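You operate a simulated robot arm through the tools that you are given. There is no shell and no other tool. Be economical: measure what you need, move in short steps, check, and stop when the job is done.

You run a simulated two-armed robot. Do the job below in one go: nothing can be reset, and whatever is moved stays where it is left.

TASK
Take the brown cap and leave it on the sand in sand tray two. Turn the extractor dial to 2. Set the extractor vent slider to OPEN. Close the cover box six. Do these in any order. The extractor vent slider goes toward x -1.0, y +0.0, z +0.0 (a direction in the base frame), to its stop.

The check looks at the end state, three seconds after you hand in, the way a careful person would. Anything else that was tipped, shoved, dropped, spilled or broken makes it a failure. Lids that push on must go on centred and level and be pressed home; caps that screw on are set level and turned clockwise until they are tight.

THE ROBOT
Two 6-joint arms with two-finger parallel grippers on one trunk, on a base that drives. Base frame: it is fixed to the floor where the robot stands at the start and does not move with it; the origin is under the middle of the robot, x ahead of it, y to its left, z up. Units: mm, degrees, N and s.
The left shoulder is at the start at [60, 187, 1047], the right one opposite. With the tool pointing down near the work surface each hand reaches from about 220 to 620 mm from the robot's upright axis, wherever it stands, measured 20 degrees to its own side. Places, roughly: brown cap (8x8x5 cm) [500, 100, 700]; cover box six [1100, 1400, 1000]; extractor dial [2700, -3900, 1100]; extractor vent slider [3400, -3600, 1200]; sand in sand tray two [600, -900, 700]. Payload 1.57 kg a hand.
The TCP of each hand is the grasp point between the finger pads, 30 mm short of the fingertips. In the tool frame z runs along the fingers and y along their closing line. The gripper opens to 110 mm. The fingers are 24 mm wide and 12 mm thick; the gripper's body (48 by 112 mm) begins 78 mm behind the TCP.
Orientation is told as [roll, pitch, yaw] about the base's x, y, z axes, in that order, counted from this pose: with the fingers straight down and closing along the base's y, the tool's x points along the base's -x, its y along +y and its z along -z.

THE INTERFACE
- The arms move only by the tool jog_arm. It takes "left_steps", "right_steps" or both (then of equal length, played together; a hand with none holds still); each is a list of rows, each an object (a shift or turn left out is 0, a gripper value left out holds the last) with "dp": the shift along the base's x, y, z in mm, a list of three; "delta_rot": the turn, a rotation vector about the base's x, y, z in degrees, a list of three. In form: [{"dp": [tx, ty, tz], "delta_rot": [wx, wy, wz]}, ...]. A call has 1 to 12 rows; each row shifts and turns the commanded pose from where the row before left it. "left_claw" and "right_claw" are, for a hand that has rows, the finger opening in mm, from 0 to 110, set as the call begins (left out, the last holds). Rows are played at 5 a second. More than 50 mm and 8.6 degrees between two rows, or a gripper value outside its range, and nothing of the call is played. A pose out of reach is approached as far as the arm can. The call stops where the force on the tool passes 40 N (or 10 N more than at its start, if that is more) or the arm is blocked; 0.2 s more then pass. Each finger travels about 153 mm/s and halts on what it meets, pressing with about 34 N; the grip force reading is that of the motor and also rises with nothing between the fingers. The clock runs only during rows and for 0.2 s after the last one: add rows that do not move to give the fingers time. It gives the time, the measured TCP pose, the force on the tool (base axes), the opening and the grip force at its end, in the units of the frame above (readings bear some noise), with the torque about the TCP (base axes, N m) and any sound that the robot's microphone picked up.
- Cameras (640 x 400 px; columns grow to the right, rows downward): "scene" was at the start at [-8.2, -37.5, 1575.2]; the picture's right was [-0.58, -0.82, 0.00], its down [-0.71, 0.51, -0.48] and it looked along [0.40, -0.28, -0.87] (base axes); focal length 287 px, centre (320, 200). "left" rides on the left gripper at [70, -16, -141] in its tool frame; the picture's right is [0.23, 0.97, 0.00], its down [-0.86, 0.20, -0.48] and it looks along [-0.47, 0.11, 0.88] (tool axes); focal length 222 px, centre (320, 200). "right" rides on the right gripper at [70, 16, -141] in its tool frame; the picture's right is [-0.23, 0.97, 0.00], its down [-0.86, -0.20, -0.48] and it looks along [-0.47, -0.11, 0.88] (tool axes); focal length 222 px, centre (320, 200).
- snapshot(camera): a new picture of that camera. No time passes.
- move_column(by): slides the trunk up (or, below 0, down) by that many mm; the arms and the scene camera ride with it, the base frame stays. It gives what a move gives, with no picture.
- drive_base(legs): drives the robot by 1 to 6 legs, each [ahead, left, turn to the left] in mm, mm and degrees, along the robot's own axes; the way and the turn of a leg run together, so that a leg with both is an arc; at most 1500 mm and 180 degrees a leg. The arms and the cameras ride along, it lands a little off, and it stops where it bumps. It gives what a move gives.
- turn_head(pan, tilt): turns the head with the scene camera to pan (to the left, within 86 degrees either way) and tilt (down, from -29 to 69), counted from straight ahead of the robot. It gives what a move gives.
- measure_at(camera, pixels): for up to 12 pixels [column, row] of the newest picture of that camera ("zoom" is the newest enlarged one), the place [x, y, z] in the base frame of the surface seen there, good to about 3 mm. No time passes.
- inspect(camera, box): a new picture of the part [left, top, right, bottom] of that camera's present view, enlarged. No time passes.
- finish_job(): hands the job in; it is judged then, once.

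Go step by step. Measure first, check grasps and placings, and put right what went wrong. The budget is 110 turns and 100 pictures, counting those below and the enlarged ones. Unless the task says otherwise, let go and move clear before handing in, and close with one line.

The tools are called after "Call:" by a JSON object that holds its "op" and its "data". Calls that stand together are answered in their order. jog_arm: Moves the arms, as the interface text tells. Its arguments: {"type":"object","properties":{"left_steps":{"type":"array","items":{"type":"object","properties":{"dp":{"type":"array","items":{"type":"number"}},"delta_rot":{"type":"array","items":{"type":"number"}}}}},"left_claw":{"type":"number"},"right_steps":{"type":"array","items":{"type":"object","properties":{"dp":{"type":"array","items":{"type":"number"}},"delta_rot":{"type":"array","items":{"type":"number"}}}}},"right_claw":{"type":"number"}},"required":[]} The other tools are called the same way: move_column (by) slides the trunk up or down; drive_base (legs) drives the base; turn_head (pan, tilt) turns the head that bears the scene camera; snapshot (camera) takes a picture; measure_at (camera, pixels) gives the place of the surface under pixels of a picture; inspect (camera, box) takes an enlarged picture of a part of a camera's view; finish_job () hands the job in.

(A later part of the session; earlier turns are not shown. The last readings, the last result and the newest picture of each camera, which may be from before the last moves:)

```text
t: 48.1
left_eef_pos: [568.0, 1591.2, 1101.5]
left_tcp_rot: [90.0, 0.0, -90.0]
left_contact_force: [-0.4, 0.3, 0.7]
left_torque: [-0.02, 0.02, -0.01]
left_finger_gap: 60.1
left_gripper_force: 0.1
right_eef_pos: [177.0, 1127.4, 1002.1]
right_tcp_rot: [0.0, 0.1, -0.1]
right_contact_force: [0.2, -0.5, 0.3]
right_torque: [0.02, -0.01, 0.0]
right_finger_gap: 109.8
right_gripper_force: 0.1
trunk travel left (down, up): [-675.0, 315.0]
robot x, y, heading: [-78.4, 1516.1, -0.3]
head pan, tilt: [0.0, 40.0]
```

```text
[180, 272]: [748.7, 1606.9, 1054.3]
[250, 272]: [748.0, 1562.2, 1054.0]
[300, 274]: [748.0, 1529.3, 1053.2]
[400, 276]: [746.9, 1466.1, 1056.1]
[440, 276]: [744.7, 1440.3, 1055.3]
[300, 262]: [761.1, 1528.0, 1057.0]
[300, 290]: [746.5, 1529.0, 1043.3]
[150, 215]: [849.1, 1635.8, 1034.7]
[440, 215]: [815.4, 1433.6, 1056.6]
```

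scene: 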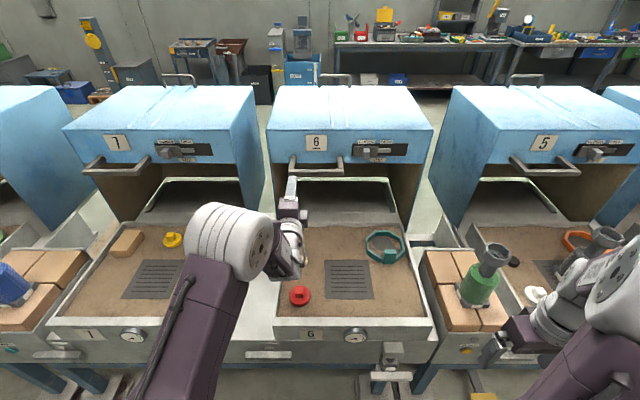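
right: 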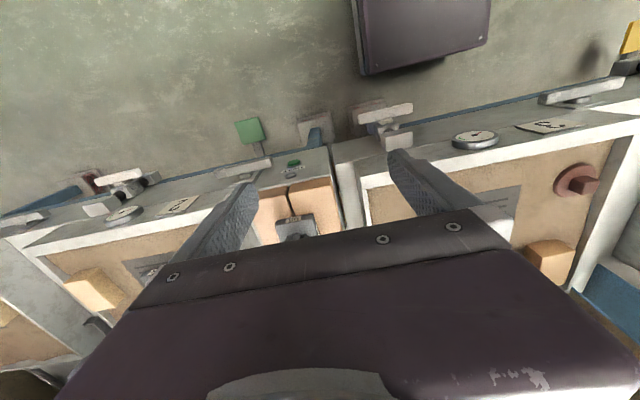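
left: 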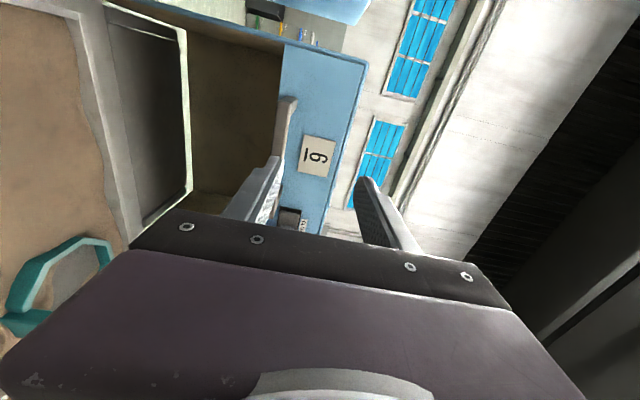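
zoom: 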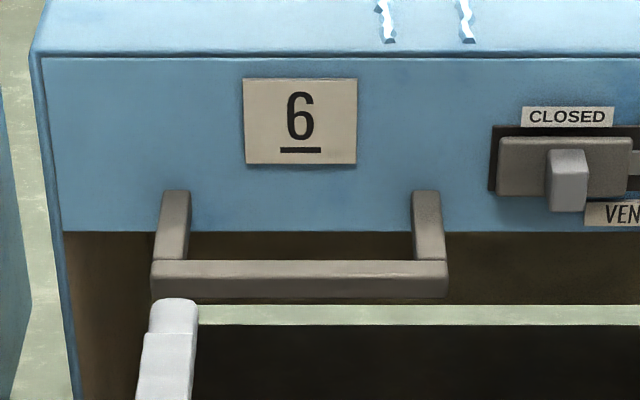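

The bar is at x 746 to 768, z 1037 to 1057, y 1440 to 1607. I'll drive 75 mm closer, then align the hand.

Call:
{"op": "drive_base", "data": {"legs": [[75, 0, 0]]}}

Call:
{"op": "jog_arm", "data": {"left_steps": [{"dp": [0, -25, -28]}, {"dp": [0, -25, -28]}, {}]}}

```text
t: 49.1
left_eef_pos: [641.6, 1589.1, 1101.5]
left_tcp_rot: [90.0, 0.0, -90.1]
left_contact_force: [0.3, -0.4, 0.7]
left_torque: [0.0, -0.03, -0.02]
left_finger_gap: 59.9
left_gripper_force: 0.0
right_eef_pos: [249.8, 1125.9, 999.8]
right_tcp_rot: [0.0, 0.0, -0.1]
right_contact_force: [0.2, -0.1, 0.1]
right_torque: [0.0, 0.01, -0.05]
right_finger_gap: 110.3
right_gripper_force: 0.1
trunk travel left (down, up): [-675.0, 315.0]
robot x, y, heading: [-4.2, 1514.1, 0.0]
head pan, tilt: [0.0, 40.0]
```

```text
t: 49.9
left_eef_pos: [639.7, 1541.2, 1045.4]
left_tcp_rot: [90.1, 0.0, -90.0]
left_contact_force: [-0.2, 0.6, 0.2]
left_torque: [-0.01, -0.02, 0.02]
left_finger_gap: 59.8
left_gripper_force: 0.1
right_eef_pos: [251.4, 1127.1, 1001.6]
right_tcp_rot: [0.0, 0.0, -0.1]
right_contact_force: [-0.1, 0.1, 0.2]
right_torque: [0.01, -0.02, 0.0]
right_finger_gap: 110.0
right_gripper_force: 0.0
trunk travel left (down, up): [-675.0, 315.0]
robot x, y, heading: [-4.8, 1515.3, -0.2]
head pan, tilt: [0.0, 40.0]
```

Call:
{"op": "jog_arm", "data": {"left_steps": [{"dp": [40, 0, 0]}, {"dp": [40, 0, 0]}, {"dp": [36, 0, 0]}, {}]}}

Call:
{"op": "snapshot", "data": {"camera": "left"}}

Call:
{"op": "snapshot", "data": {"camera": "scene"}}

```text
t: 50.9
left_eef_pos: [757.6, 1539.8, 1045.1]
left_tcp_rot: [89.9, 0.2, -90.1]
left_contact_force: [-0.3, -0.3, 0.6]
left_torque: [-0.02, -0.01, 0.02]
left_finger_gap: 59.9
left_gripper_force: 0.0
right_eef_pos: [250.2, 1126.6, 1002.0]
right_tcp_rot: [0.0, -0.1, 0.0]
right_contact_force: [1.1, 0.2, -0.6]
right_torque: [0.01, -0.02, -0.01]
right_finger_gap: 110.1
right_gripper_force: 0.1
trunk travel left (down, up): [-675.0, 315.0]
robot x, y, heading: [-2.3, 1515.8, -0.1]
head pan, tilt: [0.0, 40.0]
```

```text
68 pictures are left
```

left: 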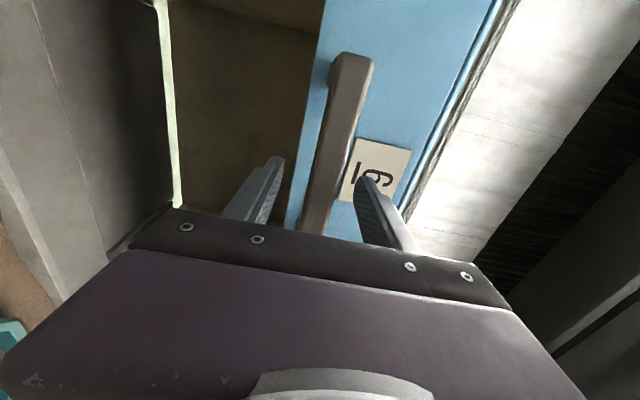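

```text
67 pictures are left
```

scene: 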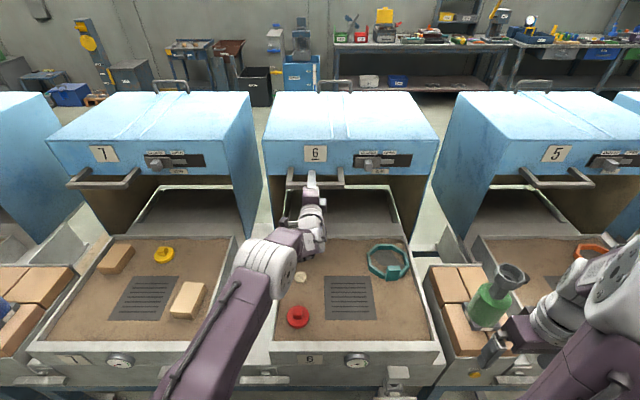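

The bar is between the fingers (left picture, (335,150)). I'll close and try a small pull.

Call:
{"op": "jog_arm", "data": {"left_steps": [{}, {}, {}], "left_claw": 0}}

Call:
{"op": "jog_arm", "data": {"left_steps": [{"dp": [-8, 0, 0]}, {"dp": [-8, 0, 0]}, {"dp": [-8, 0, 0]}, {"dp": [-8, 0, 0]}, {}]}}

Call:
{"op": "inspect", "data": {"camera": "scene", "box": [220, 60, 480, 240]}}

```text
t: 51.7
left_eef_pos: [757.5, 1538.9, 1044.5]
left_tcp_rot: [90.0, 0.1, -90.1]
left_contact_force: [-0.9, -0.8, -0.9]
left_torque: [-0.25, 0.08, 0.04]
left_finger_gap: 20.2
left_gripper_force: 33.9
right_eef_pos: [250.6, 1127.0, 1002.1]
right_tcp_rot: [0.1, 0.0, -0.1]
right_contact_force: [1.0, -0.8, 0.0]
right_torque: [0.02, -0.02, -0.04]
right_finger_gap: 109.8
right_gripper_force: 0.0
trunk travel left (down, up): [-675.0, 315.0]
robot x, y, heading: [-6.9, 1513.9, -0.0]
head pan, tilt: [0.0, 40.0]
```

```text
t: 52.9
left_eef_pos: [725.8, 1540.5, 1045.1]
left_tcp_rot: [89.8, 0.1, -90.2]
left_contact_force: [1.4, -1.1, -1.0]
left_torque: [-0.49, -0.22, -0.68]
left_finger_gap: 20.0
left_gripper_force: 33.5
right_eef_pos: [252.1, 1126.5, 999.9]
right_tcp_rot: [0.0, 0.0, 0.0]
right_contact_force: [0.9, 0.1, -0.3]
right_torque: [-0.01, -0.03, -0.03]
right_finger_gap: 109.9
right_gripper_force: 0.0
trunk travel left (down, up): [-675.0, 315.0]
robot x, y, heading: [-4.2, 1511.6, -0.5]
head pan, tilt: [0.0, 40.0]
```

```text
2.22 times, centred on (350, 150) of scene
```

zoom: 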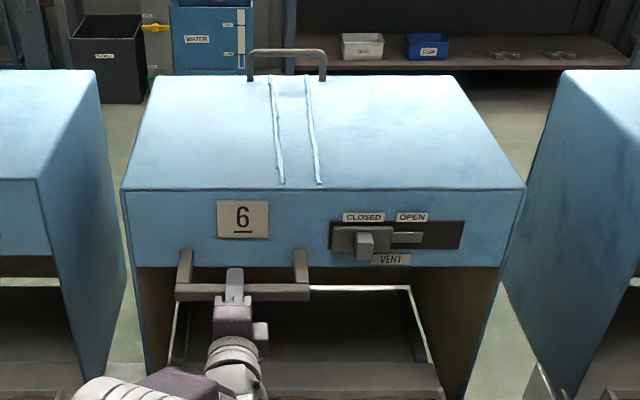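

The pull was light. I'll check whether the hood moved or the fingers slipped.

Call:
{"op": "measure_at", "data": {"camera": "zoom", "pixels": [[240, 230], [180, 292], [300, 295], [160, 250], [480, 250], [200, 150], [450, 150]]}}

Call:
{"op": "snapshot", "data": {"camera": "left"}}

```text
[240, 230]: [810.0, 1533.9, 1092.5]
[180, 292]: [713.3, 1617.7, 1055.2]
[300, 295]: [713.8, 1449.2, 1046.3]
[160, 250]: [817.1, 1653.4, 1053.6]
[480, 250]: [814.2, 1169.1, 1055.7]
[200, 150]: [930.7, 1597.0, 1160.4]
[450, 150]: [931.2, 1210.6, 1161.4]
```

```text
65 pictures are left
```

left: 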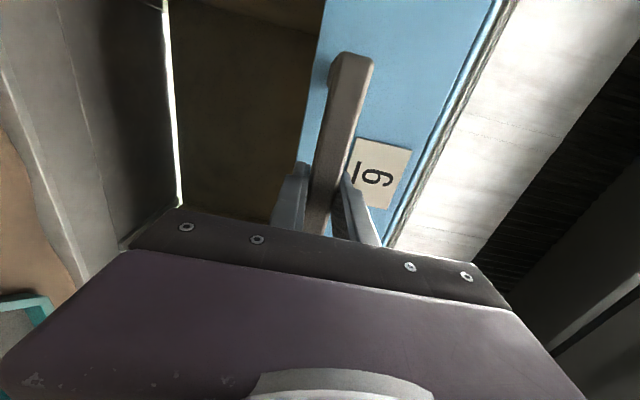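

The hood slides freely: its front is now at x≈815. I'll continue pulling.

Call:
{"op": "jog_arm", "data": {"left_steps": [{"dp": [-18, 0, 0]}, {"dp": [-18, 0, 0]}, {"dp": [-18, 0, 0]}, {"dp": [-18, 0, 0]}, {"dp": [-18, 0, 0]}, {"dp": [-18, 0, 0]}, {"dp": [-18, 0, 0]}, {"dp": [-18, 0, 0]}, {"dp": [-18, 0, 0]}, {"dp": [-18, 0, 0]}, {}]}}

Call:
{"op": "snapshot", "data": {"camera": "scene"}}

```text
t: 55.3
left_eef_pos: [546.6, 1539.9, 1045.0]
left_tcp_rot: [89.7, 0.1, -90.0]
left_contact_force: [-7.9, -3.1, -14.3]
left_torque: [-0.78, -0.26, 0.33]
left_finger_gap: 20.1
left_gripper_force: 33.5
right_eef_pos: [250.8, 1125.3, 1001.3]
right_tcp_rot: [-0.1, -0.1, -0.1]
right_contact_force: [-0.1, -1.0, -1.0]
right_torque: [0.0, -0.04, -0.01]
right_finger_gap: 109.8
right_gripper_force: 0.2
trunk travel left (down, up): [-675.0, 315.0]
robot x, y, heading: [-7.1, 1515.7, -0.3]
head pan, tilt: [0.0, 40.0]
```

```text
64 pictures are left
```

scene: 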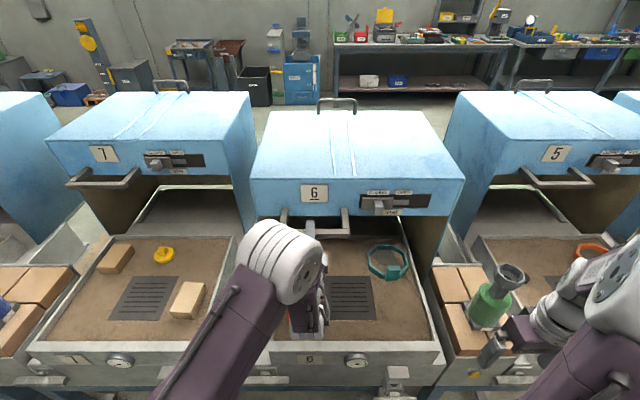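

It moved a lot, but a force of (-8, -3, -14) appeared. I'll check the hood's position and level.

Call:
{"op": "measure_at", "data": {"camera": "scene", "pixels": [[315, 200], [265, 200], [440, 205], [290, 130], [425, 130], [262, 180], [455, 180], [338, 225], [300, 165], [420, 165]]}}

Call:
{"op": "snapshot", "data": {"camera": "left"}}

```text
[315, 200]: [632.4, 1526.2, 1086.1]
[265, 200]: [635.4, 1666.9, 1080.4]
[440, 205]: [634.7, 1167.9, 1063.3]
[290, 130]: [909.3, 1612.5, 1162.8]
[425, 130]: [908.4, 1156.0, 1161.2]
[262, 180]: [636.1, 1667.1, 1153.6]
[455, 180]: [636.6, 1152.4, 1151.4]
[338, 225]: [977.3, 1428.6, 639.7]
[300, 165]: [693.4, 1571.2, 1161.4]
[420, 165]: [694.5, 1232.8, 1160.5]
```

```text
63 pictures are left
```

left: 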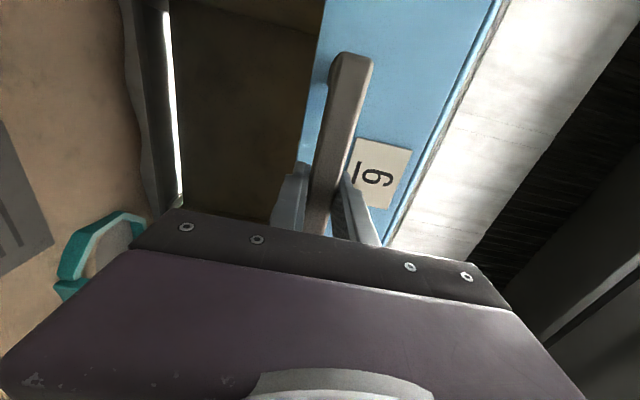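

The hood is level at x≈635. I'll pull another 110 mm, then release and back the base off.

Call:
{"op": "jog_arm", "data": {"left_steps": [{"dp": [-16, 0, 0]}, {"dp": [-16, 0, 0]}, {"dp": [-16, 0, 0]}, {"dp": [-16, 0, 0]}, {"dp": [-16, 0, 0]}, {"dp": [-16, 0, 0]}, {"dp": [-16, 0, 0]}, {}]}}

Call:
{"op": "jog_arm", "data": {"left_steps": [{}, {}], "left_claw": 60}}

Call:
{"op": "snapshot", "data": {"camera": "scene"}}

```text
t: 57.1
left_eef_pos: [434.6, 1540.0, 1044.8]
left_tcp_rot: [89.9, 0.1, -90.2]
left_contact_force: [-3.4, -0.7, -8.9]
left_torque: [-0.77, -0.13, 0.54]
left_finger_gap: 20.0
left_gripper_force: 34.0
right_eef_pos: [250.3, 1126.4, 1001.0]
right_tcp_rot: [0.0, 0.0, 0.0]
right_contact_force: [0.0, -0.2, 1.1]
right_torque: [0.02, -0.04, -0.01]
right_finger_gap: 109.9
right_gripper_force: 0.0
trunk travel left (down, up): [-675.0, 315.0]
robot x, y, heading: [-4.5, 1513.2, -0.0]
head pan, tilt: [0.0, 40.0]
```

```text
t: 57.7
left_eef_pos: [434.4, 1539.4, 1045.3]
left_tcp_rot: [90.0, 0.0, -90.1]
left_contact_force: [1.1, 0.4, 0.0]
left_torque: [-0.03, -0.01, 0.02]
left_finger_gap: 60.0
left_gripper_force: 0.0
right_eef_pos: [251.5, 1126.4, 1000.6]
right_tcp_rot: [0.0, 0.0, 0.0]
right_contact_force: [0.4, 0.0, 0.5]
right_torque: [-0.01, 0.01, 0.03]
right_finger_gap: 109.9
right_gripper_force: 0.1
trunk travel left (down, up): [-675.0, 315.0]
robot x, y, heading: [-6.8, 1512.7, -0.2]
head pan, tilt: [0.0, 40.0]
```

```text
62 pictures are left
```

scene: 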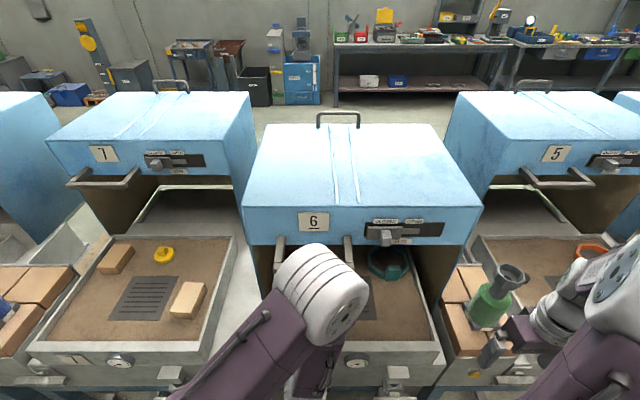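

Released. I'll back off 250 mm, which leaves the hand behind the bar, then check its position.

Call:
{"op": "drive_base", "data": {"legs": [[-250, 0, 0]]}}

Call:
{"op": "snapshot", "data": {"camera": "scene"}}

```text
t: 59.5
left_eef_pos: [186.1, 1541.6, 1046.0]
left_tcp_rot: [89.9, -0.1, -90.2]
left_contact_force: [0.6, 0.3, 0.4]
left_torque: [-0.03, -0.02, 0.04]
left_finger_gap: 60.4
left_gripper_force: 0.1
right_eef_pos: [1.1, 1127.3, 1001.8]
right_tcp_rot: [0.0, 0.0, -0.3]
right_contact_force: [-0.7, -0.5, 0.4]
right_torque: [-0.03, 0.03, 0.0]
right_finger_gap: 110.2
right_gripper_force: 0.1
trunk travel left (down, up): [-675.0, 315.0]
robot x, y, heading: [-250.9, 1514.6, -0.3]
head pan, tilt: [0.0, 40.0]
```

```text
61 pictures are left
```

scene: 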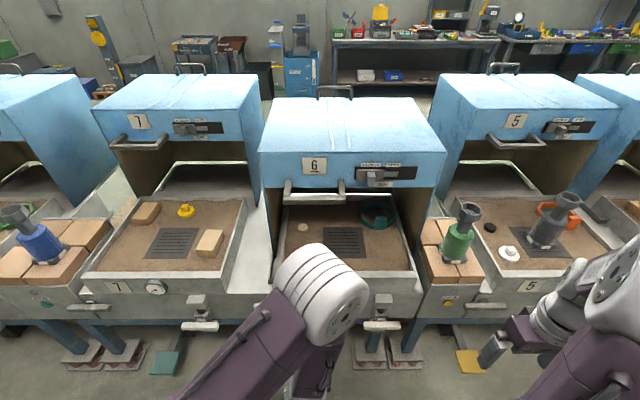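

Clear and level. I'll extend the hand back to the bar at x≈434.

Call:
{"op": "jog_arm", "data": {"left_steps": [{"dp": [45, 0, 0]}, {"dp": [45, 0, 0]}, {"dp": [45, 0, 0]}, {"dp": [45, 0, 0]}, {"dp": [40, 0, 0]}, {"dp": [28, 0, 0]}, {}]}}

Call:
{"op": "jog_arm", "data": {"left_steps": [{}, {}, {}], "left_claw": 0}}

Call:
{"op": "snapshot", "data": {"camera": "left"}}

```text
t: 61.1
left_eef_pos: [434.7, 1538.9, 1045.5]
left_tcp_rot: [90.1, 0.1, -90.3]
left_contact_force: [-0.2, 0.5, -0.3]
left_torque: [-0.02, 0.02, 0.01]
left_finger_gap: 60.0
left_gripper_force: 0.1
right_eef_pos: [0.6, 1126.0, 1002.4]
right_tcp_rot: [0.0, 0.0, -0.3]
right_contact_force: [0.4, 0.1, 0.3]
right_torque: [0.02, 0.0, -0.01]
right_finger_gap: 110.1
right_gripper_force: 0.2
trunk travel left (down, up): [-675.0, 315.0]
robot x, y, heading: [-256.8, 1516.9, -0.2]
head pan, tilt: [0.0, 40.0]
```

```text
t: 61.9
left_eef_pos: [433.9, 1540.0, 1043.6]
left_tcp_rot: [90.0, 0.0, -90.3]
left_contact_force: [1.3, 0.3, 1.4]
left_torque: [-0.09, -0.02, -0.24]
left_finger_gap: 19.7
left_gripper_force: 33.1
right_eef_pos: [-0.2, 1126.4, 1001.2]
right_tcp_rot: [0.0, 0.0, -0.3]
right_contact_force: [0.0, 0.3, -0.2]
right_torque: [0.0, -0.01, 0.0]
right_finger_gap: 109.9
right_gripper_force: 0.0
trunk travel left (down, up): [-675.0, 315.0]
robot x, y, heading: [-256.0, 1516.0, -0.4]
head pan, tilt: [0.0, 40.0]
```

```text
60 pictures are left
```

left: 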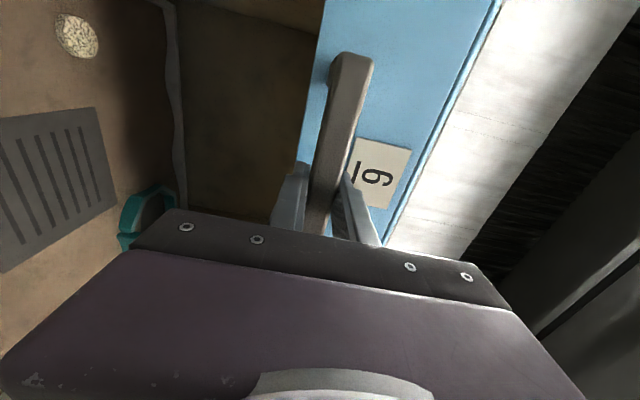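

Gripped again. I'll pull on until it stops.

Call:
{"op": "jog_arm", "data": {"left_steps": [{"dp": [-15, 0, 0]}, {"dp": [-15, 0, 0]}, {"dp": [-15, 0, 0]}, {"dp": [-15, 0, 0]}, {"dp": [-15, 0, 0]}, {"dp": [-15, 0, 0]}, {"dp": [-15, 0, 0]}, {"dp": [-15, 0, 0]}, {}]}}

Call:
{"op": "snapshot", "data": {"camera": "scene"}}

```text
t: 63.9
left_eef_pos: [317.4, 1539.9, 1044.5]
left_tcp_rot: [90.1, 0.0, -90.3]
left_contact_force: [27.9, 0.7, 14.5]
left_torque: [0.31, -0.51, 0.29]
left_finger_gap: 19.6
left_gripper_force: 33.5
right_eef_pos: [4.7, 1125.8, 1000.0]
right_tcp_rot: [0.0, 0.1, -0.3]
right_contact_force: [-0.1, -1.1, 0.2]
right_torque: [0.04, -0.01, -0.03]
right_finger_gap: 110.3
right_gripper_force: 0.1
trunk travel left (down, up): [-675.0, 315.0]
robot x, y, heading: [-253.6, 1516.5, -0.3]
head pan, tilt: [0.0, 40.0]
```

```text
59 pictures are left
```

scene: 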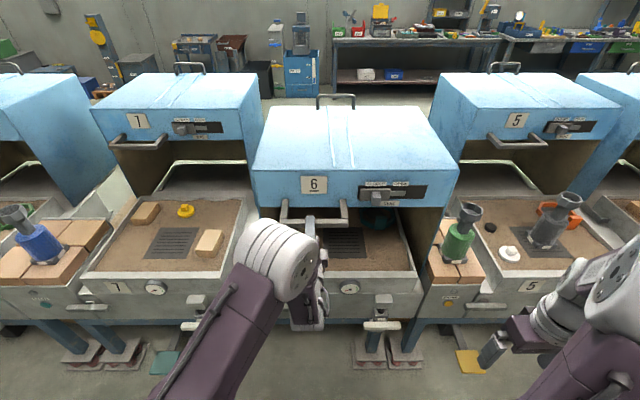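

The force rose to 28 N, so I may be at the stop. I'll measure the hood's position.

Call:
{"op": "measure_at", "data": {"camera": "scene", "pixels": [[315, 190], [300, 215], [265, 195], [445, 195], [338, 108], [420, 115], [280, 115], [407, 300], [405, 260]]}}

Call:
{"op": "inspect", "data": {"camera": "scene", "box": [230, 60, 480, 330]}}

```text
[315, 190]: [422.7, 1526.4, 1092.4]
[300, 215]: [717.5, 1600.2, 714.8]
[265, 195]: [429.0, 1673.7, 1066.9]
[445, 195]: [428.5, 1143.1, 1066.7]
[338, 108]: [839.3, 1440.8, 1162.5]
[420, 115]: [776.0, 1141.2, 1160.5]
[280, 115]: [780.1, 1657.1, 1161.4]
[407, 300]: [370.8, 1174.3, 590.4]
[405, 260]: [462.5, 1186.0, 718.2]
```

```text
1.48 times, centred on (355, 195) of scene
```

zoom: 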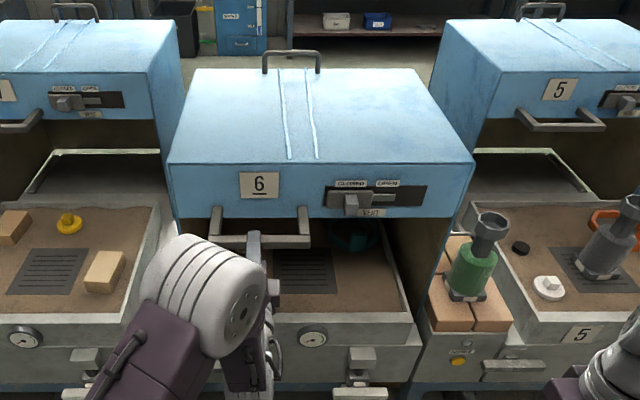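

The hood front is at 428, which is 420 mm of travel, and the fingers slipped about 20 mm, so this looks like the stop. I'll regrip the bar and pull once more to confirm.

Call:
{"op": "jog_arm", "data": {"left_steps": [{}, {"dp": [10, 0, 0]}, {"dp": [12, 0, 0]}, {}], "left_claw": 60}}

Call:
{"op": "jog_arm", "data": {"left_steps": [{}, {}, {}], "left_claw": 0}}

Call:
{"op": "jog_arm", "data": {"left_steps": [{"dp": [-5, 0, 0]}, {"dp": [-5, 0, 0]}, {"dp": [-5, 0, 0]}, {"dp": [-5, 0, 0]}, {"dp": [-5, 0, 0]}, {}]}}

Call:
{"op": "snapshot", "data": {"camera": "scene"}}

Call:
{"op": "measure_at", "data": {"camera": "scene", "pixels": [[315, 190], [265, 195], [445, 195]]}}

```text
t: 64.9
left_eef_pos: [337.2, 1539.3, 1044.1]
left_tcp_rot: [89.9, 0.1, -90.3]
left_contact_force: [-0.6, 0.8, 0.9]
left_torque: [0.04, -0.01, -0.04]
left_finger_gap: 60.2
left_gripper_force: 0.1
right_eef_pos: [0.5, 1125.8, 1001.6]
right_tcp_rot: [0.0, 0.0, -0.3]
right_contact_force: [0.2, -0.3, 0.1]
right_torque: [0.0, -0.01, 0.02]
right_finger_gap: 110.3
right_gripper_force: 0.1
trunk travel left (down, up): [-675.0, 315.0]
robot x, y, heading: [-252.9, 1515.7, -0.4]
head pan, tilt: [0.0, 40.0]
```

```text
t: 65.7
left_eef_pos: [336.3, 1539.3, 1044.0]
left_tcp_rot: [89.8, 0.1, -90.4]
left_contact_force: [0.3, -0.1, -0.9]
left_torque: [-0.3, 0.07, -0.04]
left_finger_gap: 19.7
left_gripper_force: 34.0
right_eef_pos: [0.9, 1126.3, 1000.6]
right_tcp_rot: [-0.1, -0.1, -0.3]
right_contact_force: [0.2, -0.2, 0.4]
right_torque: [-0.01, -0.02, 0.05]
right_finger_gap: 110.0
right_gripper_force: 0.1
trunk travel left (down, up): [-675.0, 315.0]
robot x, y, heading: [-254.0, 1518.2, -0.5]
head pan, tilt: [0.0, 40.0]
```

```text
t: 67.1
left_eef_pos: [314.5, 1539.3, 1044.3]
left_tcp_rot: [90.0, 0.1, -90.1]
left_contact_force: [28.4, 0.0, 15.8]
left_torque: [0.41, -0.54, 0.11]
left_finger_gap: 19.8
left_gripper_force: 33.1
right_eef_pos: [3.8, 1124.8, 999.5]
right_tcp_rot: [0.0, 0.2, -0.3]
right_contact_force: [0.0, 0.6, -0.4]
right_torque: [-0.01, 0.03, 0.01]
right_finger_gap: 110.0
right_gripper_force: 0.1
trunk travel left (down, up): [-675.0, 315.0]
robot x, y, heading: [-253.4, 1514.5, -0.2]
head pan, tilt: [0.0, 40.0]
```

```text
57 pictures are left
```

scene: 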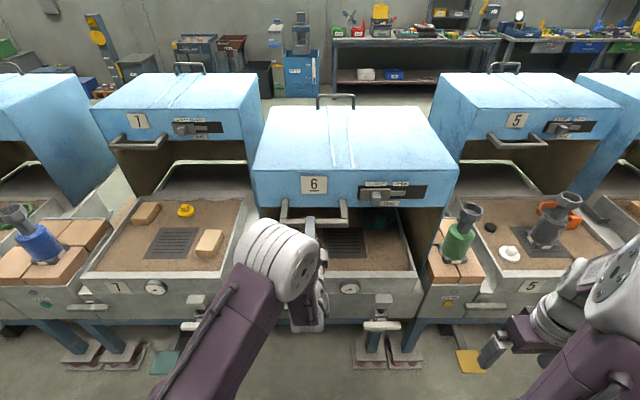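

```text
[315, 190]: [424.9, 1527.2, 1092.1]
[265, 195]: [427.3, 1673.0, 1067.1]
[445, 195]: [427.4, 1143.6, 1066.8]
```

The hood stops firmly at 428 and is square on both sides, so cover six is closed. I'll release, back away and retract the hand.

Call:
{"op": "jog_arm", "data": {"left_steps": [{}, {}], "left_claw": 60}}

Call:
{"op": "drive_base", "data": {"legs": [[-300, 0, 0]]}}

Call:
{"op": "snapshot", "data": {"camera": "scene"}}

Call:
{"op": "turn_head", "data": {"pan": -70, "tilt": 15}}

Call:
{"op": "snapshot", "data": {"camera": "scene"}}

```text
t: 67.7
left_eef_pos: [311.6, 1540.8, 1044.8]
left_tcp_rot: [89.8, 0.1, -90.3]
left_contact_force: [-0.5, 1.0, 0.0]
left_torque: [0.0, 0.03, 0.01]
left_finger_gap: 60.2
left_gripper_force: 0.1
right_eef_pos: [1.5, 1127.1, 1001.8]
right_tcp_rot: [0.1, 0.2, -0.3]
right_contact_force: [-0.1, 0.0, 0.5]
right_torque: [-0.01, 0.02, -0.04]
right_finger_gap: 110.2
right_gripper_force: 0.1
trunk travel left (down, up): [-675.0, 315.0]
robot x, y, heading: [-252.7, 1516.0, -0.5]
head pan, tilt: [0.0, 40.0]
```

```text
t: 69.7
left_eef_pos: [18.1, 1539.2, 1046.5]
left_tcp_rot: [90.0, 0.0, -90.4]
left_contact_force: [0.7, -1.0, -0.4]
left_torque: [0.02, -0.02, 0.01]
left_finger_gap: 60.1
left_gripper_force: 0.1
right_eef_pos: [-295.0, 1126.4, 1002.1]
right_tcp_rot: [0.1, 0.0, -0.3]
right_contact_force: [0.2, 0.5, 0.4]
right_torque: [0.01, -0.01, -0.03]
right_finger_gap: 109.7
right_gripper_force: 0.2
trunk travel left (down, up): [-675.0, 315.0]
robot x, y, heading: [-549.3, 1518.4, -0.6]
head pan, tilt: [0.0, 40.0]
```

```text
56 pictures are left
```

scene: 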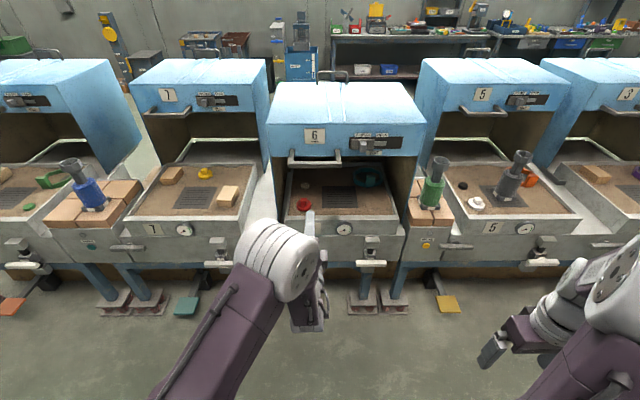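

```text
t: 71.2
left_eef_pos: [17.2, 1540.2, 1045.2]
left_tcp_rot: [90.1, -0.1, -90.3]
left_contact_force: [-0.5, 0.9, -0.1]
left_torque: [-0.03, -0.02, 0.03]
left_finger_gap: 60.1
left_gripper_force: 0.0
right_eef_pos: [-294.3, 1127.4, 1001.1]
right_tcp_rot: [0.0, 0.0, -0.4]
right_contact_force: [0.8, -0.1, -0.7]
right_torque: [0.0, 0.01, 0.0]
right_finger_gap: 109.9
right_gripper_force: 0.1
trunk travel left (down, up): [-675.0, 315.0]
robot x, y, heading: [-544.6, 1517.5, -0.2]
head pan, tilt: [-70.0, 15.0]
```

```text
55 pictures are left
```

scene: 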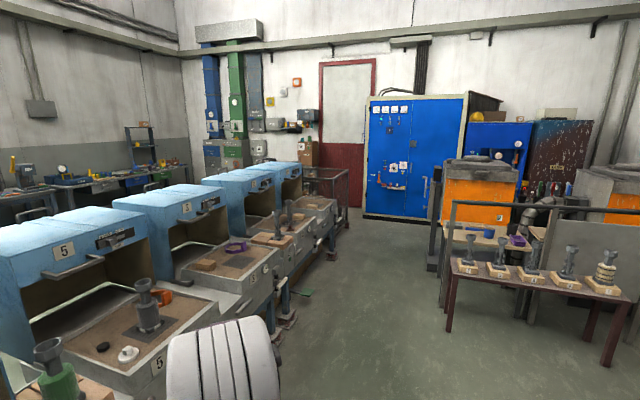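

Cover six is closed. The extractor seems to be the blue and green column group near (235,120) in the far corner. I'll measure the route's obstacles and enlarge it.

Call:
{"op": "measure_at", "data": {"camera": "scene", "pixels": [[448, 330], [452, 262], [455, 210], [345, 200], [320, 175], [305, 155], [235, 105], [212, 130], [258, 120], [430, 215], [370, 215], [335, 258]]}}

Call:
{"op": "inspect", "data": {"camera": "scene", "box": [180, 20, 360, 220]}}

```text
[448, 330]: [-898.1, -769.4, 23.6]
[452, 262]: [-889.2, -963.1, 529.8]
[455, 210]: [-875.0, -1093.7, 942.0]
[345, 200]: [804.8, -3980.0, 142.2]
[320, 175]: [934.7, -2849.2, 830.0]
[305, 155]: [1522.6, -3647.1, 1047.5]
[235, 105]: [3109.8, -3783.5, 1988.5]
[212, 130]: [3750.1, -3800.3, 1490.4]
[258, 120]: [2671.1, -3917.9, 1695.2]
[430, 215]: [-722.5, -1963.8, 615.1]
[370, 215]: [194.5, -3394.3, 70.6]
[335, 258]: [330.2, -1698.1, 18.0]
```

```text
2.00 times, centred on (270, 120) of scene
```

zoom: 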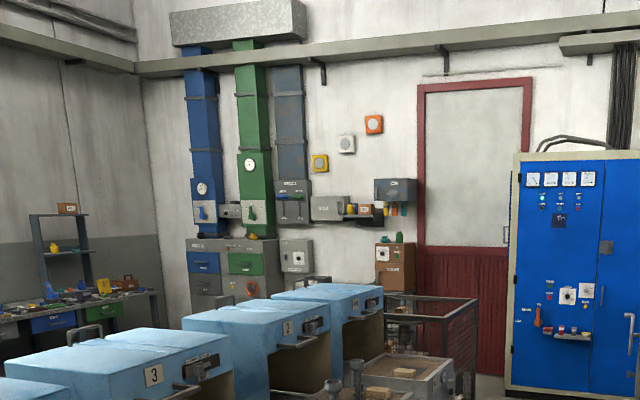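

The extractor stands against the far wall (y≈-3900), facing +y. I'll turn to heading -90, shift to mid-aisle at x≈-200 and drive along -y to look closer.

Call:
{"op": "drive_base", "data": {"legs": [[0, 0, -89.5], [0, 350, 0], [1400, 0, 0], [1400, 0, 0]]}}

Call:
{"op": "turn_head", "data": {"pan": 25, "tilt": 20}}

Call:
{"op": "snapshot", "data": {"camera": "scene"}}

```text
t: 90.3
left_eef_pos: [-139.0, -1833.7, 1046.3]
left_tcp_rot: [90.0, 0.1, -179.5]
left_contact_force: [0.3, -0.2, -0.4]
left_torque: [-0.01, 0.01, 0.01]
left_finger_gap: 60.0
left_gripper_force: 0.0
right_eef_pos: [-557.5, -1529.8, 1002.0]
right_tcp_rot: [-0.1, 0.0, -89.5]
right_contact_force: [0.3, -0.5, 0.5]
right_torque: [-0.05, -0.01, 0.02]
right_finger_gap: 109.9
right_gripper_force: 0.1
trunk travel left (down, up): [-675.0, 315.0]
robot x, y, heading: [-173.3, -1272.6, -89.5]
head pan, tilt: [-70.0, 15.0]
```

```text
t: 92.0
left_eef_pos: [-139.6, -1835.4, 1045.3]
left_tcp_rot: [90.0, -0.1, -179.4]
left_contact_force: [-0.4, 0.0, 0.3]
left_torque: [0.02, -0.01, -0.01]
left_finger_gap: 60.0
left_gripper_force: 0.0
right_eef_pos: [-556.9, -1528.8, 1000.7]
right_tcp_rot: [-0.1, 0.0, -89.5]
right_contact_force: [0.2, -0.2, 0.0]
right_torque: [-0.02, 0.02, 0.0]
right_finger_gap: 109.9
right_gripper_force: 0.0
trunk travel left (down, up): [-675.0, 315.0]
robot x, y, heading: [-173.0, -1269.8, -89.5]
head pan, tilt: [25.0, 20.0]
```

```text
53 pictures are left
```

scene: 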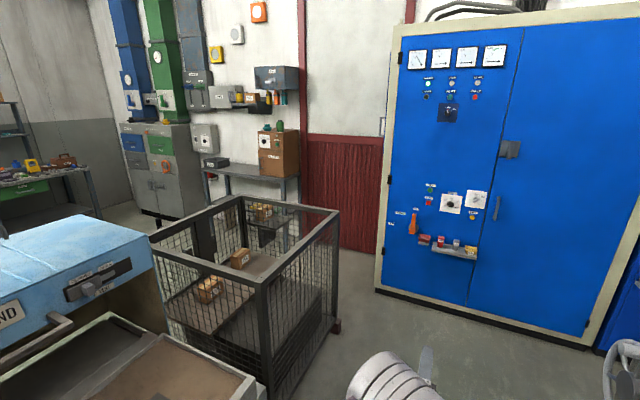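

The cage stands at the end of the row. I'll measure the passage between cage, table and cabinet, and enlarge the extractor.

Call:
{"op": "measure_at", "data": {"camera": "scene", "pixels": [[262, 275], [337, 215], [240, 197], [335, 330], [298, 180], [275, 175], [205, 168], [205, 130], [188, 215], [388, 270], [230, 220], [345, 245]]}}

Call:
{"op": "inspect", "data": {"camera": "scene", "box": [100, 40, 320, 230]}}

```text
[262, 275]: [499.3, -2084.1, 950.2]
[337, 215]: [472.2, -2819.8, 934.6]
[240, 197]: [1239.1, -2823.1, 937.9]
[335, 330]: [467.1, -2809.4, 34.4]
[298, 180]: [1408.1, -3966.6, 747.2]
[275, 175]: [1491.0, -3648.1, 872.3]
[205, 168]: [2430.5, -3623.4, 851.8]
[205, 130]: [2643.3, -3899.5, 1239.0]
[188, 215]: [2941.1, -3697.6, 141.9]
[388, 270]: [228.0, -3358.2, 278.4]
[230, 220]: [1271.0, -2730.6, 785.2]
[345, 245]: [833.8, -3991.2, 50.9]
```

```text
2.11 times, centred on (210, 135) of scene
```

zoom: 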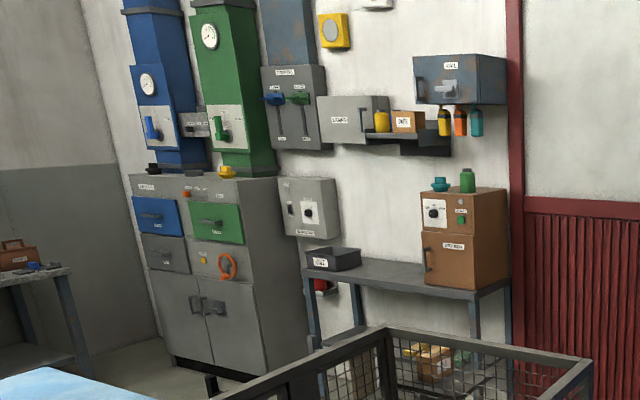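

The gap between the cage (y -2820) and the oven table (y -3620) is 800 mm. I'll check the robot's own footprint by looking down.

Call:
{"op": "turn_head", "data": {"pan": 0, "tilt": 69}}

Call:
{"op": "snapshot", "data": {"camera": "scene"}}

Call:
{"op": "turn_head", "data": {"pan": 80, "tilt": 69}}

Call:
{"op": "snapshot", "data": {"camera": "scene"}}

```text
t: 93.2
left_eef_pos: [-138.8, -1834.1, 1046.1]
left_tcp_rot: [89.9, 0.0, -179.3]
left_contact_force: [0.0, 0.7, -0.8]
left_torque: [0.02, -0.02, 0.01]
left_finger_gap: 60.1
left_gripper_force: 0.0
right_eef_pos: [-557.3, -1530.1, 1001.6]
right_tcp_rot: [0.0, 0.0, -89.4]
right_contact_force: [0.0, -0.6, 0.3]
right_torque: [0.0, -0.01, 0.01]
right_finger_gap: 109.8
right_gripper_force: 0.0
trunk travel left (down, up): [-675.0, 315.0]
robot x, y, heading: [-170.9, -1270.8, -89.8]
head pan, tilt: [0.0, 68.8]
```

```text
51 pictures are left
```

scene: 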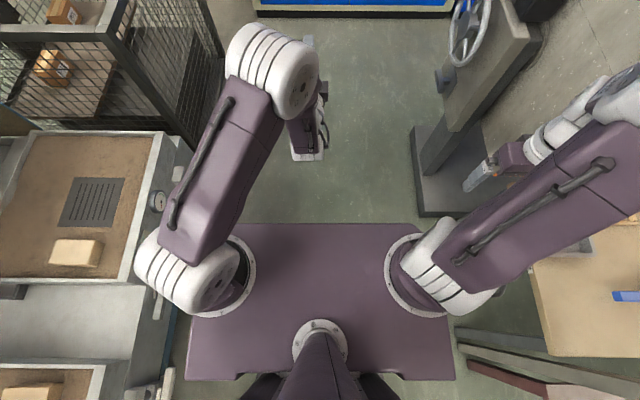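

```text
t: 94.7
left_eef_pos: [-140.8, -1834.2, 1045.5]
left_tcp_rot: [90.0, 0.0, -179.4]
left_contact_force: [-0.2, -0.5, 0.2]
left_torque: [0.0, -0.01, 0.04]
left_finger_gap: 60.2
left_gripper_force: 0.1
right_eef_pos: [-557.3, -1529.7, 1000.7]
right_tcp_rot: [0.0, 0.0, -89.5]
right_contact_force: [0.5, 0.4, 0.6]
right_torque: [0.03, 0.0, -0.01]
right_finger_gap: 110.0
right_gripper_force: 0.2
trunk travel left (down, up): [-675.0, 315.0]
robot x, y, heading: [-170.1, -1272.1, -89.8]
head pan, tilt: [80.0, 68.8]
```

```text
50 pictures are left
```

scene: 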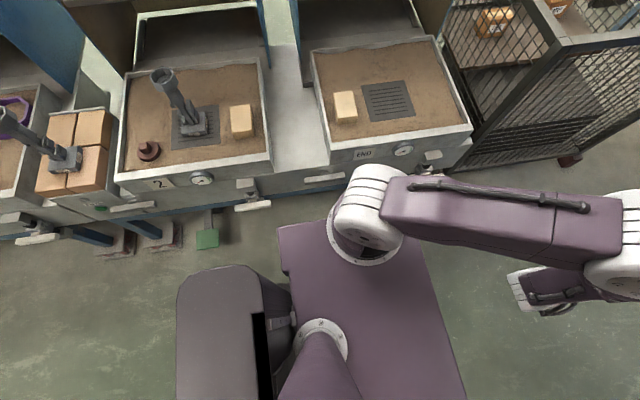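

Call:
{"op": "measure_at", "data": {"camera": "scene", "pixels": [[282, 232], [415, 225], [420, 260], [180, 290], [250, 268], [290, 285], [300, 350], [150, 152], [350, 212], [190, 330]]}}

Call:
{"op": "turn_head", "data": {"pan": -20, "tilt": 55}}

Call:
{"op": "snapshot", "data": {"camera": "scene"}}

```text
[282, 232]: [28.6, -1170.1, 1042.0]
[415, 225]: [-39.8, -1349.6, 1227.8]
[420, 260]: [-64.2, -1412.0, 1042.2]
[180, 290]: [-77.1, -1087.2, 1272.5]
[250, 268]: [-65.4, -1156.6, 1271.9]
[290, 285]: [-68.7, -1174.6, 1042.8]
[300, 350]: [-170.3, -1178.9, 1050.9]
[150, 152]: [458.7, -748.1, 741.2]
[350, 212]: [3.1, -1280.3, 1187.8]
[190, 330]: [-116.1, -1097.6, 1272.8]
```

```text
t: 96.5
left_eef_pos: [-139.6, -1834.0, 1046.9]
left_tcp_rot: [90.0, 0.0, -179.5]
left_contact_force: [-0.5, 0.5, -0.3]
left_torque: [0.0, -0.02, -0.01]
left_finger_gap: 60.0
left_gripper_force: 0.1
right_eef_pos: [-557.2, -1528.2, 1000.3]
right_tcp_rot: [0.1, 0.0, -89.6]
right_contact_force: [-0.1, -0.5, -0.2]
right_torque: [-0.04, 0.02, 0.0]
right_finger_gap: 109.8
right_gripper_force: 0.1
trunk travel left (down, up): [-675.0, 315.0]
robot x, y, heading: [-174.1, -1267.5, -89.4]
head pan, tilt: [-20.0, 55.0]
```

```text
49 pictures are left
```

scene: 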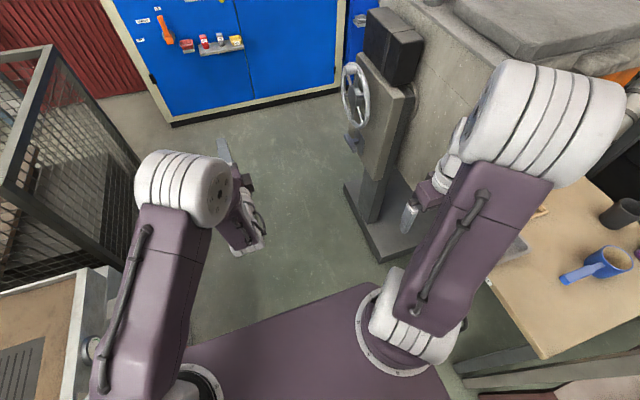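

The trunk deck is only about ±200 wide and 142 ahead. A machine with a handwheel stands at the right, so I'll measure it.

Call:
{"op": "measure_at", "data": {"camera": "scene", "pixels": [[347, 187], [382, 258], [346, 95], [355, 150], [372, 75], [410, 235], [172, 120], [140, 155], [540, 355], [400, 90]]}}

```text
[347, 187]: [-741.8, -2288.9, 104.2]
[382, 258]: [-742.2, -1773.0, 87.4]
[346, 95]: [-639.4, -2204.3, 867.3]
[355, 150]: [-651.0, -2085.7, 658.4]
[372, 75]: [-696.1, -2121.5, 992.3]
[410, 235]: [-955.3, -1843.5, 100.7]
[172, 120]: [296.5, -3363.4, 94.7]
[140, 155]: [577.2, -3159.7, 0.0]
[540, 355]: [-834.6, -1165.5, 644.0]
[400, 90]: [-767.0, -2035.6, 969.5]
```

The gap between cage corner (472,-2820) and cabinet corner (228,-3358) is about 590 mm, so I need the base's footprint. The right hand camera can see the base at the top of its picture.

Call:
{"op": "snapshot", "data": {"camera": "right"}}

```text
48 pictures are left
```

right: 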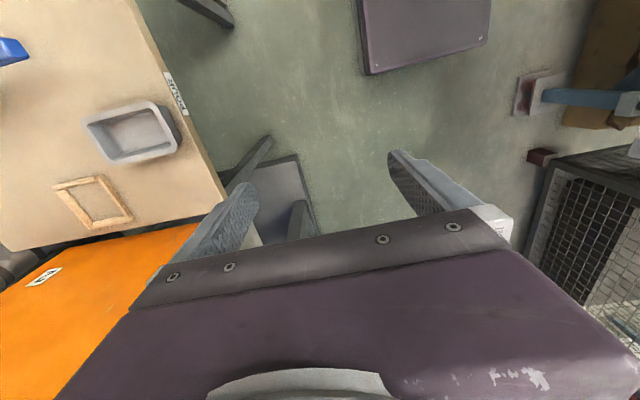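

Call:
{"op": "measure_at", "data": {"camera": "right", "pixels": [[372, 70], [485, 38], [362, 10], [488, 8], [430, 40], [365, 60], [480, 30], [358, 3]]}}

```text
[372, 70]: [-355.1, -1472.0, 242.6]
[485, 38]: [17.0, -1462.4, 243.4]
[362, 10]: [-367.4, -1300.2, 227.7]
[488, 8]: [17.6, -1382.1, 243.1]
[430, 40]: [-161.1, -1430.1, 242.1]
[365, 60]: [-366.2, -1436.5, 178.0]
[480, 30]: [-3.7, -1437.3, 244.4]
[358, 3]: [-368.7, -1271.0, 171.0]
```

The base is only about ±195 wide and 200 ahead, so it fits. I'll raise the trunk, tuck both hands in, and drive to (-196,-2792) before the gap.

Call:
{"op": "move_column", "data": {"by": 150}}

Call:
{"op": "jog_arm", "data": {"left_steps": [{"dp": [0, 30, 0]}, {"dp": [0, 30, 0]}, {"dp": [0, 30, 0]}, {"dp": [0, 30, 0]}], "right_steps": [{"dp": [35, 0, 0]}, {"dp": [35, 0, 0]}, {"dp": [35, 0, 0]}, {"dp": [25, 0, 0]}]}}

Call:
{"op": "drive_base", "data": {"legs": [[1300, 0, 0]]}}

```text
t: 98.2
left_eef_pos: [-139.7, -1833.3, 1196.0]
left_tcp_rot: [90.0, 0.0, -179.4]
left_contact_force: [-0.3, -0.4, 0.2]
left_torque: [0.0, 0.0, 0.0]
left_finger_gap: 59.8
left_gripper_force: 0.0
right_eef_pos: [-558.4, -1528.6, 1151.1]
right_tcp_rot: [0.0, 0.0, -89.5]
right_contact_force: [0.1, 0.1, 0.1]
right_torque: [0.03, 0.01, 0.01]
right_finger_gap: 110.0
right_gripper_force: 0.1
trunk travel left (down, up): [-825.0, 165.0]
robot x, y, heading: [-168.6, -1268.3, -89.5]
head pan, tilt: [-20.0, 55.0]
```

```text
t: 99.2
left_eef_pos: [-138.5, -1712.1, 1196.3]
left_tcp_rot: [90.1, 0.0, -179.4]
left_contact_force: [0.5, 0.6, -0.5]
left_torque: [-0.01, 0.01, -0.02]
left_finger_gap: 59.9
left_gripper_force: 0.1
right_eef_pos: [-426.0, -1528.2, 1151.3]
right_tcp_rot: [-0.1, -0.2, -89.6]
right_contact_force: [-0.3, -0.2, 0.4]
right_torque: [0.0, 0.04, 0.05]
right_finger_gap: 109.8
right_gripper_force: 0.1
trunk travel left (down, up): [-825.0, 165.0]
robot x, y, heading: [-169.2, -1267.6, -89.6]
head pan, tilt: [-20.0, 55.0]
```

```text
t: 105.7
left_eef_pos: [-131.3, -3000.4, 1196.4]
left_tcp_rot: [89.9, 0.0, -179.8]
left_contact_force: [0.8, -0.5, 0.7]
left_torque: [0.0, -0.02, -0.01]
left_finger_gap: 59.8
left_gripper_force: 0.0
right_eef_pos: [-418.4, -2814.0, 1151.3]
right_tcp_rot: [0.1, 0.0, -89.7]
right_contact_force: [-0.6, 0.2, 0.1]
right_torque: [0.0, -0.01, -0.03]
right_finger_gap: 110.1
right_gripper_force: 0.1
trunk travel left (down, up): [-825.0, 165.0]
robot x, y, heading: [-160.0, -2556.4, -89.9]
head pan, tilt: [-20.0, 55.0]
```

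Call:
{"op": "drive_base", "data": {"legs": [[250, 0, 0], [0, 0, 65.5]]}}

Call:
{"op": "turn_head", "data": {"pan": 0, "tilt": 35}}

Call:
{"op": "snapshot", "data": {"camera": "scene"}}

```text
t: 110.4
left_eef_pos: [257.2, -2968.4, 1196.1]
left_tcp_rot: [90.0, 0.0, -114.4]
left_contact_force: [0.4, 0.1, 0.5]
left_torque: [-0.01, 0.0, -0.01]
left_finger_gap: 60.3
left_gripper_force: 0.1
right_eef_pos: [-32.7, -3153.2, 1150.7]
right_tcp_rot: [0.0, 0.0, -24.3]
right_contact_force: [-0.4, 0.8, 0.4]
right_torque: [0.02, 0.0, -0.02]
right_finger_gap: 109.9
right_gripper_force: 0.0
trunk travel left (down, up): [-825.0, 165.0]
robot x, y, heading: [-159.2, -2811.5, -24.5]
head pan, tilt: [-20.0, 55.0]
```

```text
t: 111.2
left_eef_pos: [257.1, -2968.3, 1195.7]
left_tcp_rot: [90.0, 0.1, -114.4]
left_contact_force: [0.0, 0.3, -1.0]
left_torque: [0.01, 0.01, 0.02]
left_finger_gap: 60.2
left_gripper_force: 0.0
right_eef_pos: [-33.2, -3153.3, 1150.9]
right_tcp_rot: [0.0, 0.0, -24.4]
right_contact_force: [0.9, 0.2, -0.1]
right_torque: [-0.02, 0.0, 0.03]
right_finger_gap: 109.8
right_gripper_force: 0.0
trunk travel left (down, up): [-825.0, 165.0]
robot x, y, heading: [-161.0, -2809.9, -24.5]
head pan, tilt: [0.0, 35.0]
```

```text
47 pictures are left
```

scene: 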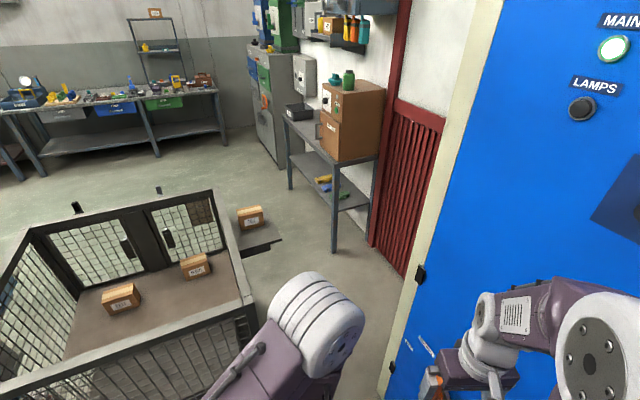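

The right arm passes close to the cabinet edge. I'll measure the elbow, the cabinet edge and the ledge at (265,240).

Call:
{"op": "measure_at", "data": {"camera": "scene", "pixels": [[590, 360], [560, 330], [510, 380], [420, 275], [390, 360], [265, 245], [280, 240], [335, 240], [290, 185], [215, 200], [250, 215], [635, 300]]}}

```text
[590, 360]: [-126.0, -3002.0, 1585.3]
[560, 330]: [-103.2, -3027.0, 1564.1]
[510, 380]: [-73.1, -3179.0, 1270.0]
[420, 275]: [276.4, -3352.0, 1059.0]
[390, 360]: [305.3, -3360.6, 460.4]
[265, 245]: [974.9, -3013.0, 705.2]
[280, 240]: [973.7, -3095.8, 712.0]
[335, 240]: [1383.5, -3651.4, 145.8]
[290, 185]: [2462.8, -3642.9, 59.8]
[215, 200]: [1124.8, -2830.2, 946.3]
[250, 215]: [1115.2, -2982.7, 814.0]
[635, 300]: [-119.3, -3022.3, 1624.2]
```

The cabinet corner is at (305,-3360), and a ledge with a box reaches to y -3100 at x≈975 to 1150. I'll tuck the right hand in further, then go straight along -25° and turn to 0.

Call:
{"op": "jog_arm", "data": {"right_steps": [{"dp": [11, 25, 0]}, {"dp": [11, 25, 0]}, {"dp": [11, 23, 0]}], "right_claw": 40}}

Call:
{"op": "drive_base", "data": {"legs": [[600, 0, -0.5]]}}

```text
t: 112.0
left_eef_pos: [256.6, -2968.3, 1193.8]
left_tcp_rot: [90.0, -0.1, -114.4]
left_contact_force: [-0.4, -0.6, 0.4]
left_torque: [-0.01, -0.04, 0.02]
left_finger_gap: 60.0
left_gripper_force: 0.1
right_eef_pos: [1.6, -3080.4, 1149.7]
right_tcp_rot: [0.0, 0.1, -24.4]
right_contact_force: [0.3, 0.0, -0.2]
right_torque: [-0.01, -0.02, 0.01]
right_finger_gap: 40.2
right_gripper_force: 0.0
trunk travel left (down, up): [-825.0, 165.0]
robot x, y, heading: [-162.2, -2810.0, -24.4]
head pan, tilt: [0.0, 35.0]
```

```text
t: 115.4
left_eef_pos: [799.2, -3225.4, 1194.3]
left_tcp_rot: [90.0, -0.1, -115.2]
left_contact_force: [0.6, -0.2, -0.1]
left_torque: [0.01, 0.01, 0.0]
left_finger_gap: 59.9
left_gripper_force: 0.0
right_eef_pos: [540.0, -3334.1, 1150.1]
right_tcp_rot: [0.0, 0.0, -25.2]
right_contact_force: [0.5, 0.9, 0.2]
right_torque: [-0.02, 0.05, 0.01]
right_finger_gap: 39.9
right_gripper_force: 0.0
trunk travel left (down, up): [-825.0, 165.0]
robot x, y, heading: [382.7, -3060.9, -25.3]
head pan, tilt: [0.0, 35.0]
```

The base is at the gap centre with no bump. I'll continue past the ledge, then along +x.

Call:
{"op": "drive_base", "data": {"legs": [[560, 0, 0], [0, 0, 25.3], [900, 30, 0]]}}

Call:
{"op": "turn_head", "data": {"pan": -30, "tilt": 15}}

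Call:
{"op": "snapshot", "data": {"camera": "scene"}}

```text
t: 124.3
left_eef_pos: [2240.5, -3253.8, 1195.0]
left_tcp_rot: [89.9, 0.0, -90.4]
left_contact_force: [-0.6, 1.3, 0.5]
left_torque: [0.0, 0.0, 0.02]
left_finger_gap: 59.9
left_gripper_force: 0.1
right_eef_pos: [2051.8, -3459.8, 1148.8]
right_tcp_rot: [0.0, -0.1, -0.5]
right_contact_force: [0.1, -0.2, -0.6]
right_torque: [-0.01, 0.0, -0.02]
right_finger_gap: 40.1
right_gripper_force: 0.1
trunk travel left (down, up): [-825.0, 165.0]
robot x, y, heading: [1793.3, -3283.7, -0.5]
head pan, tilt: [0.0, 35.0]
```

```text
t: 125.2
left_eef_pos: [2241.1, -3254.4, 1196.1]
left_tcp_rot: [90.0, 0.0, -90.5]
left_contact_force: [0.4, -0.7, 0.5]
left_torque: [-0.02, -0.03, 0.03]
left_finger_gap: 60.0
left_gripper_force: 0.0
right_eef_pos: [2051.7, -3459.9, 1149.5]
right_tcp_rot: [-0.1, 0.1, -0.5]
right_contact_force: [0.4, 0.1, -0.6]
right_torque: [0.0, -0.02, 0.01]
right_finger_gap: 39.7
right_gripper_force: 0.1
trunk travel left (down, up): [-825.0, 165.0]
robot x, y, heading: [1792.9, -3278.5, -0.4]
head pan, tilt: [-30.0, 15.0]
```

```text
46 pictures are left
```

scene: 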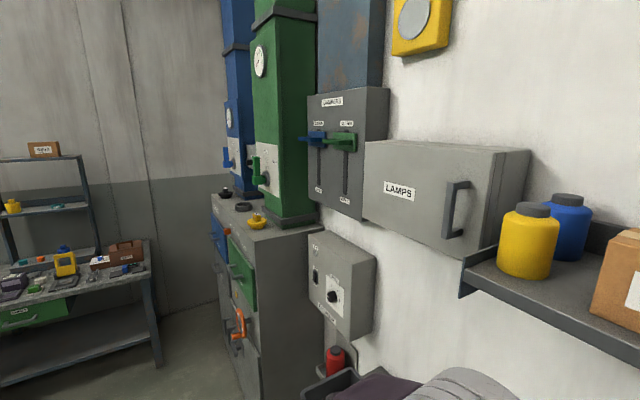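

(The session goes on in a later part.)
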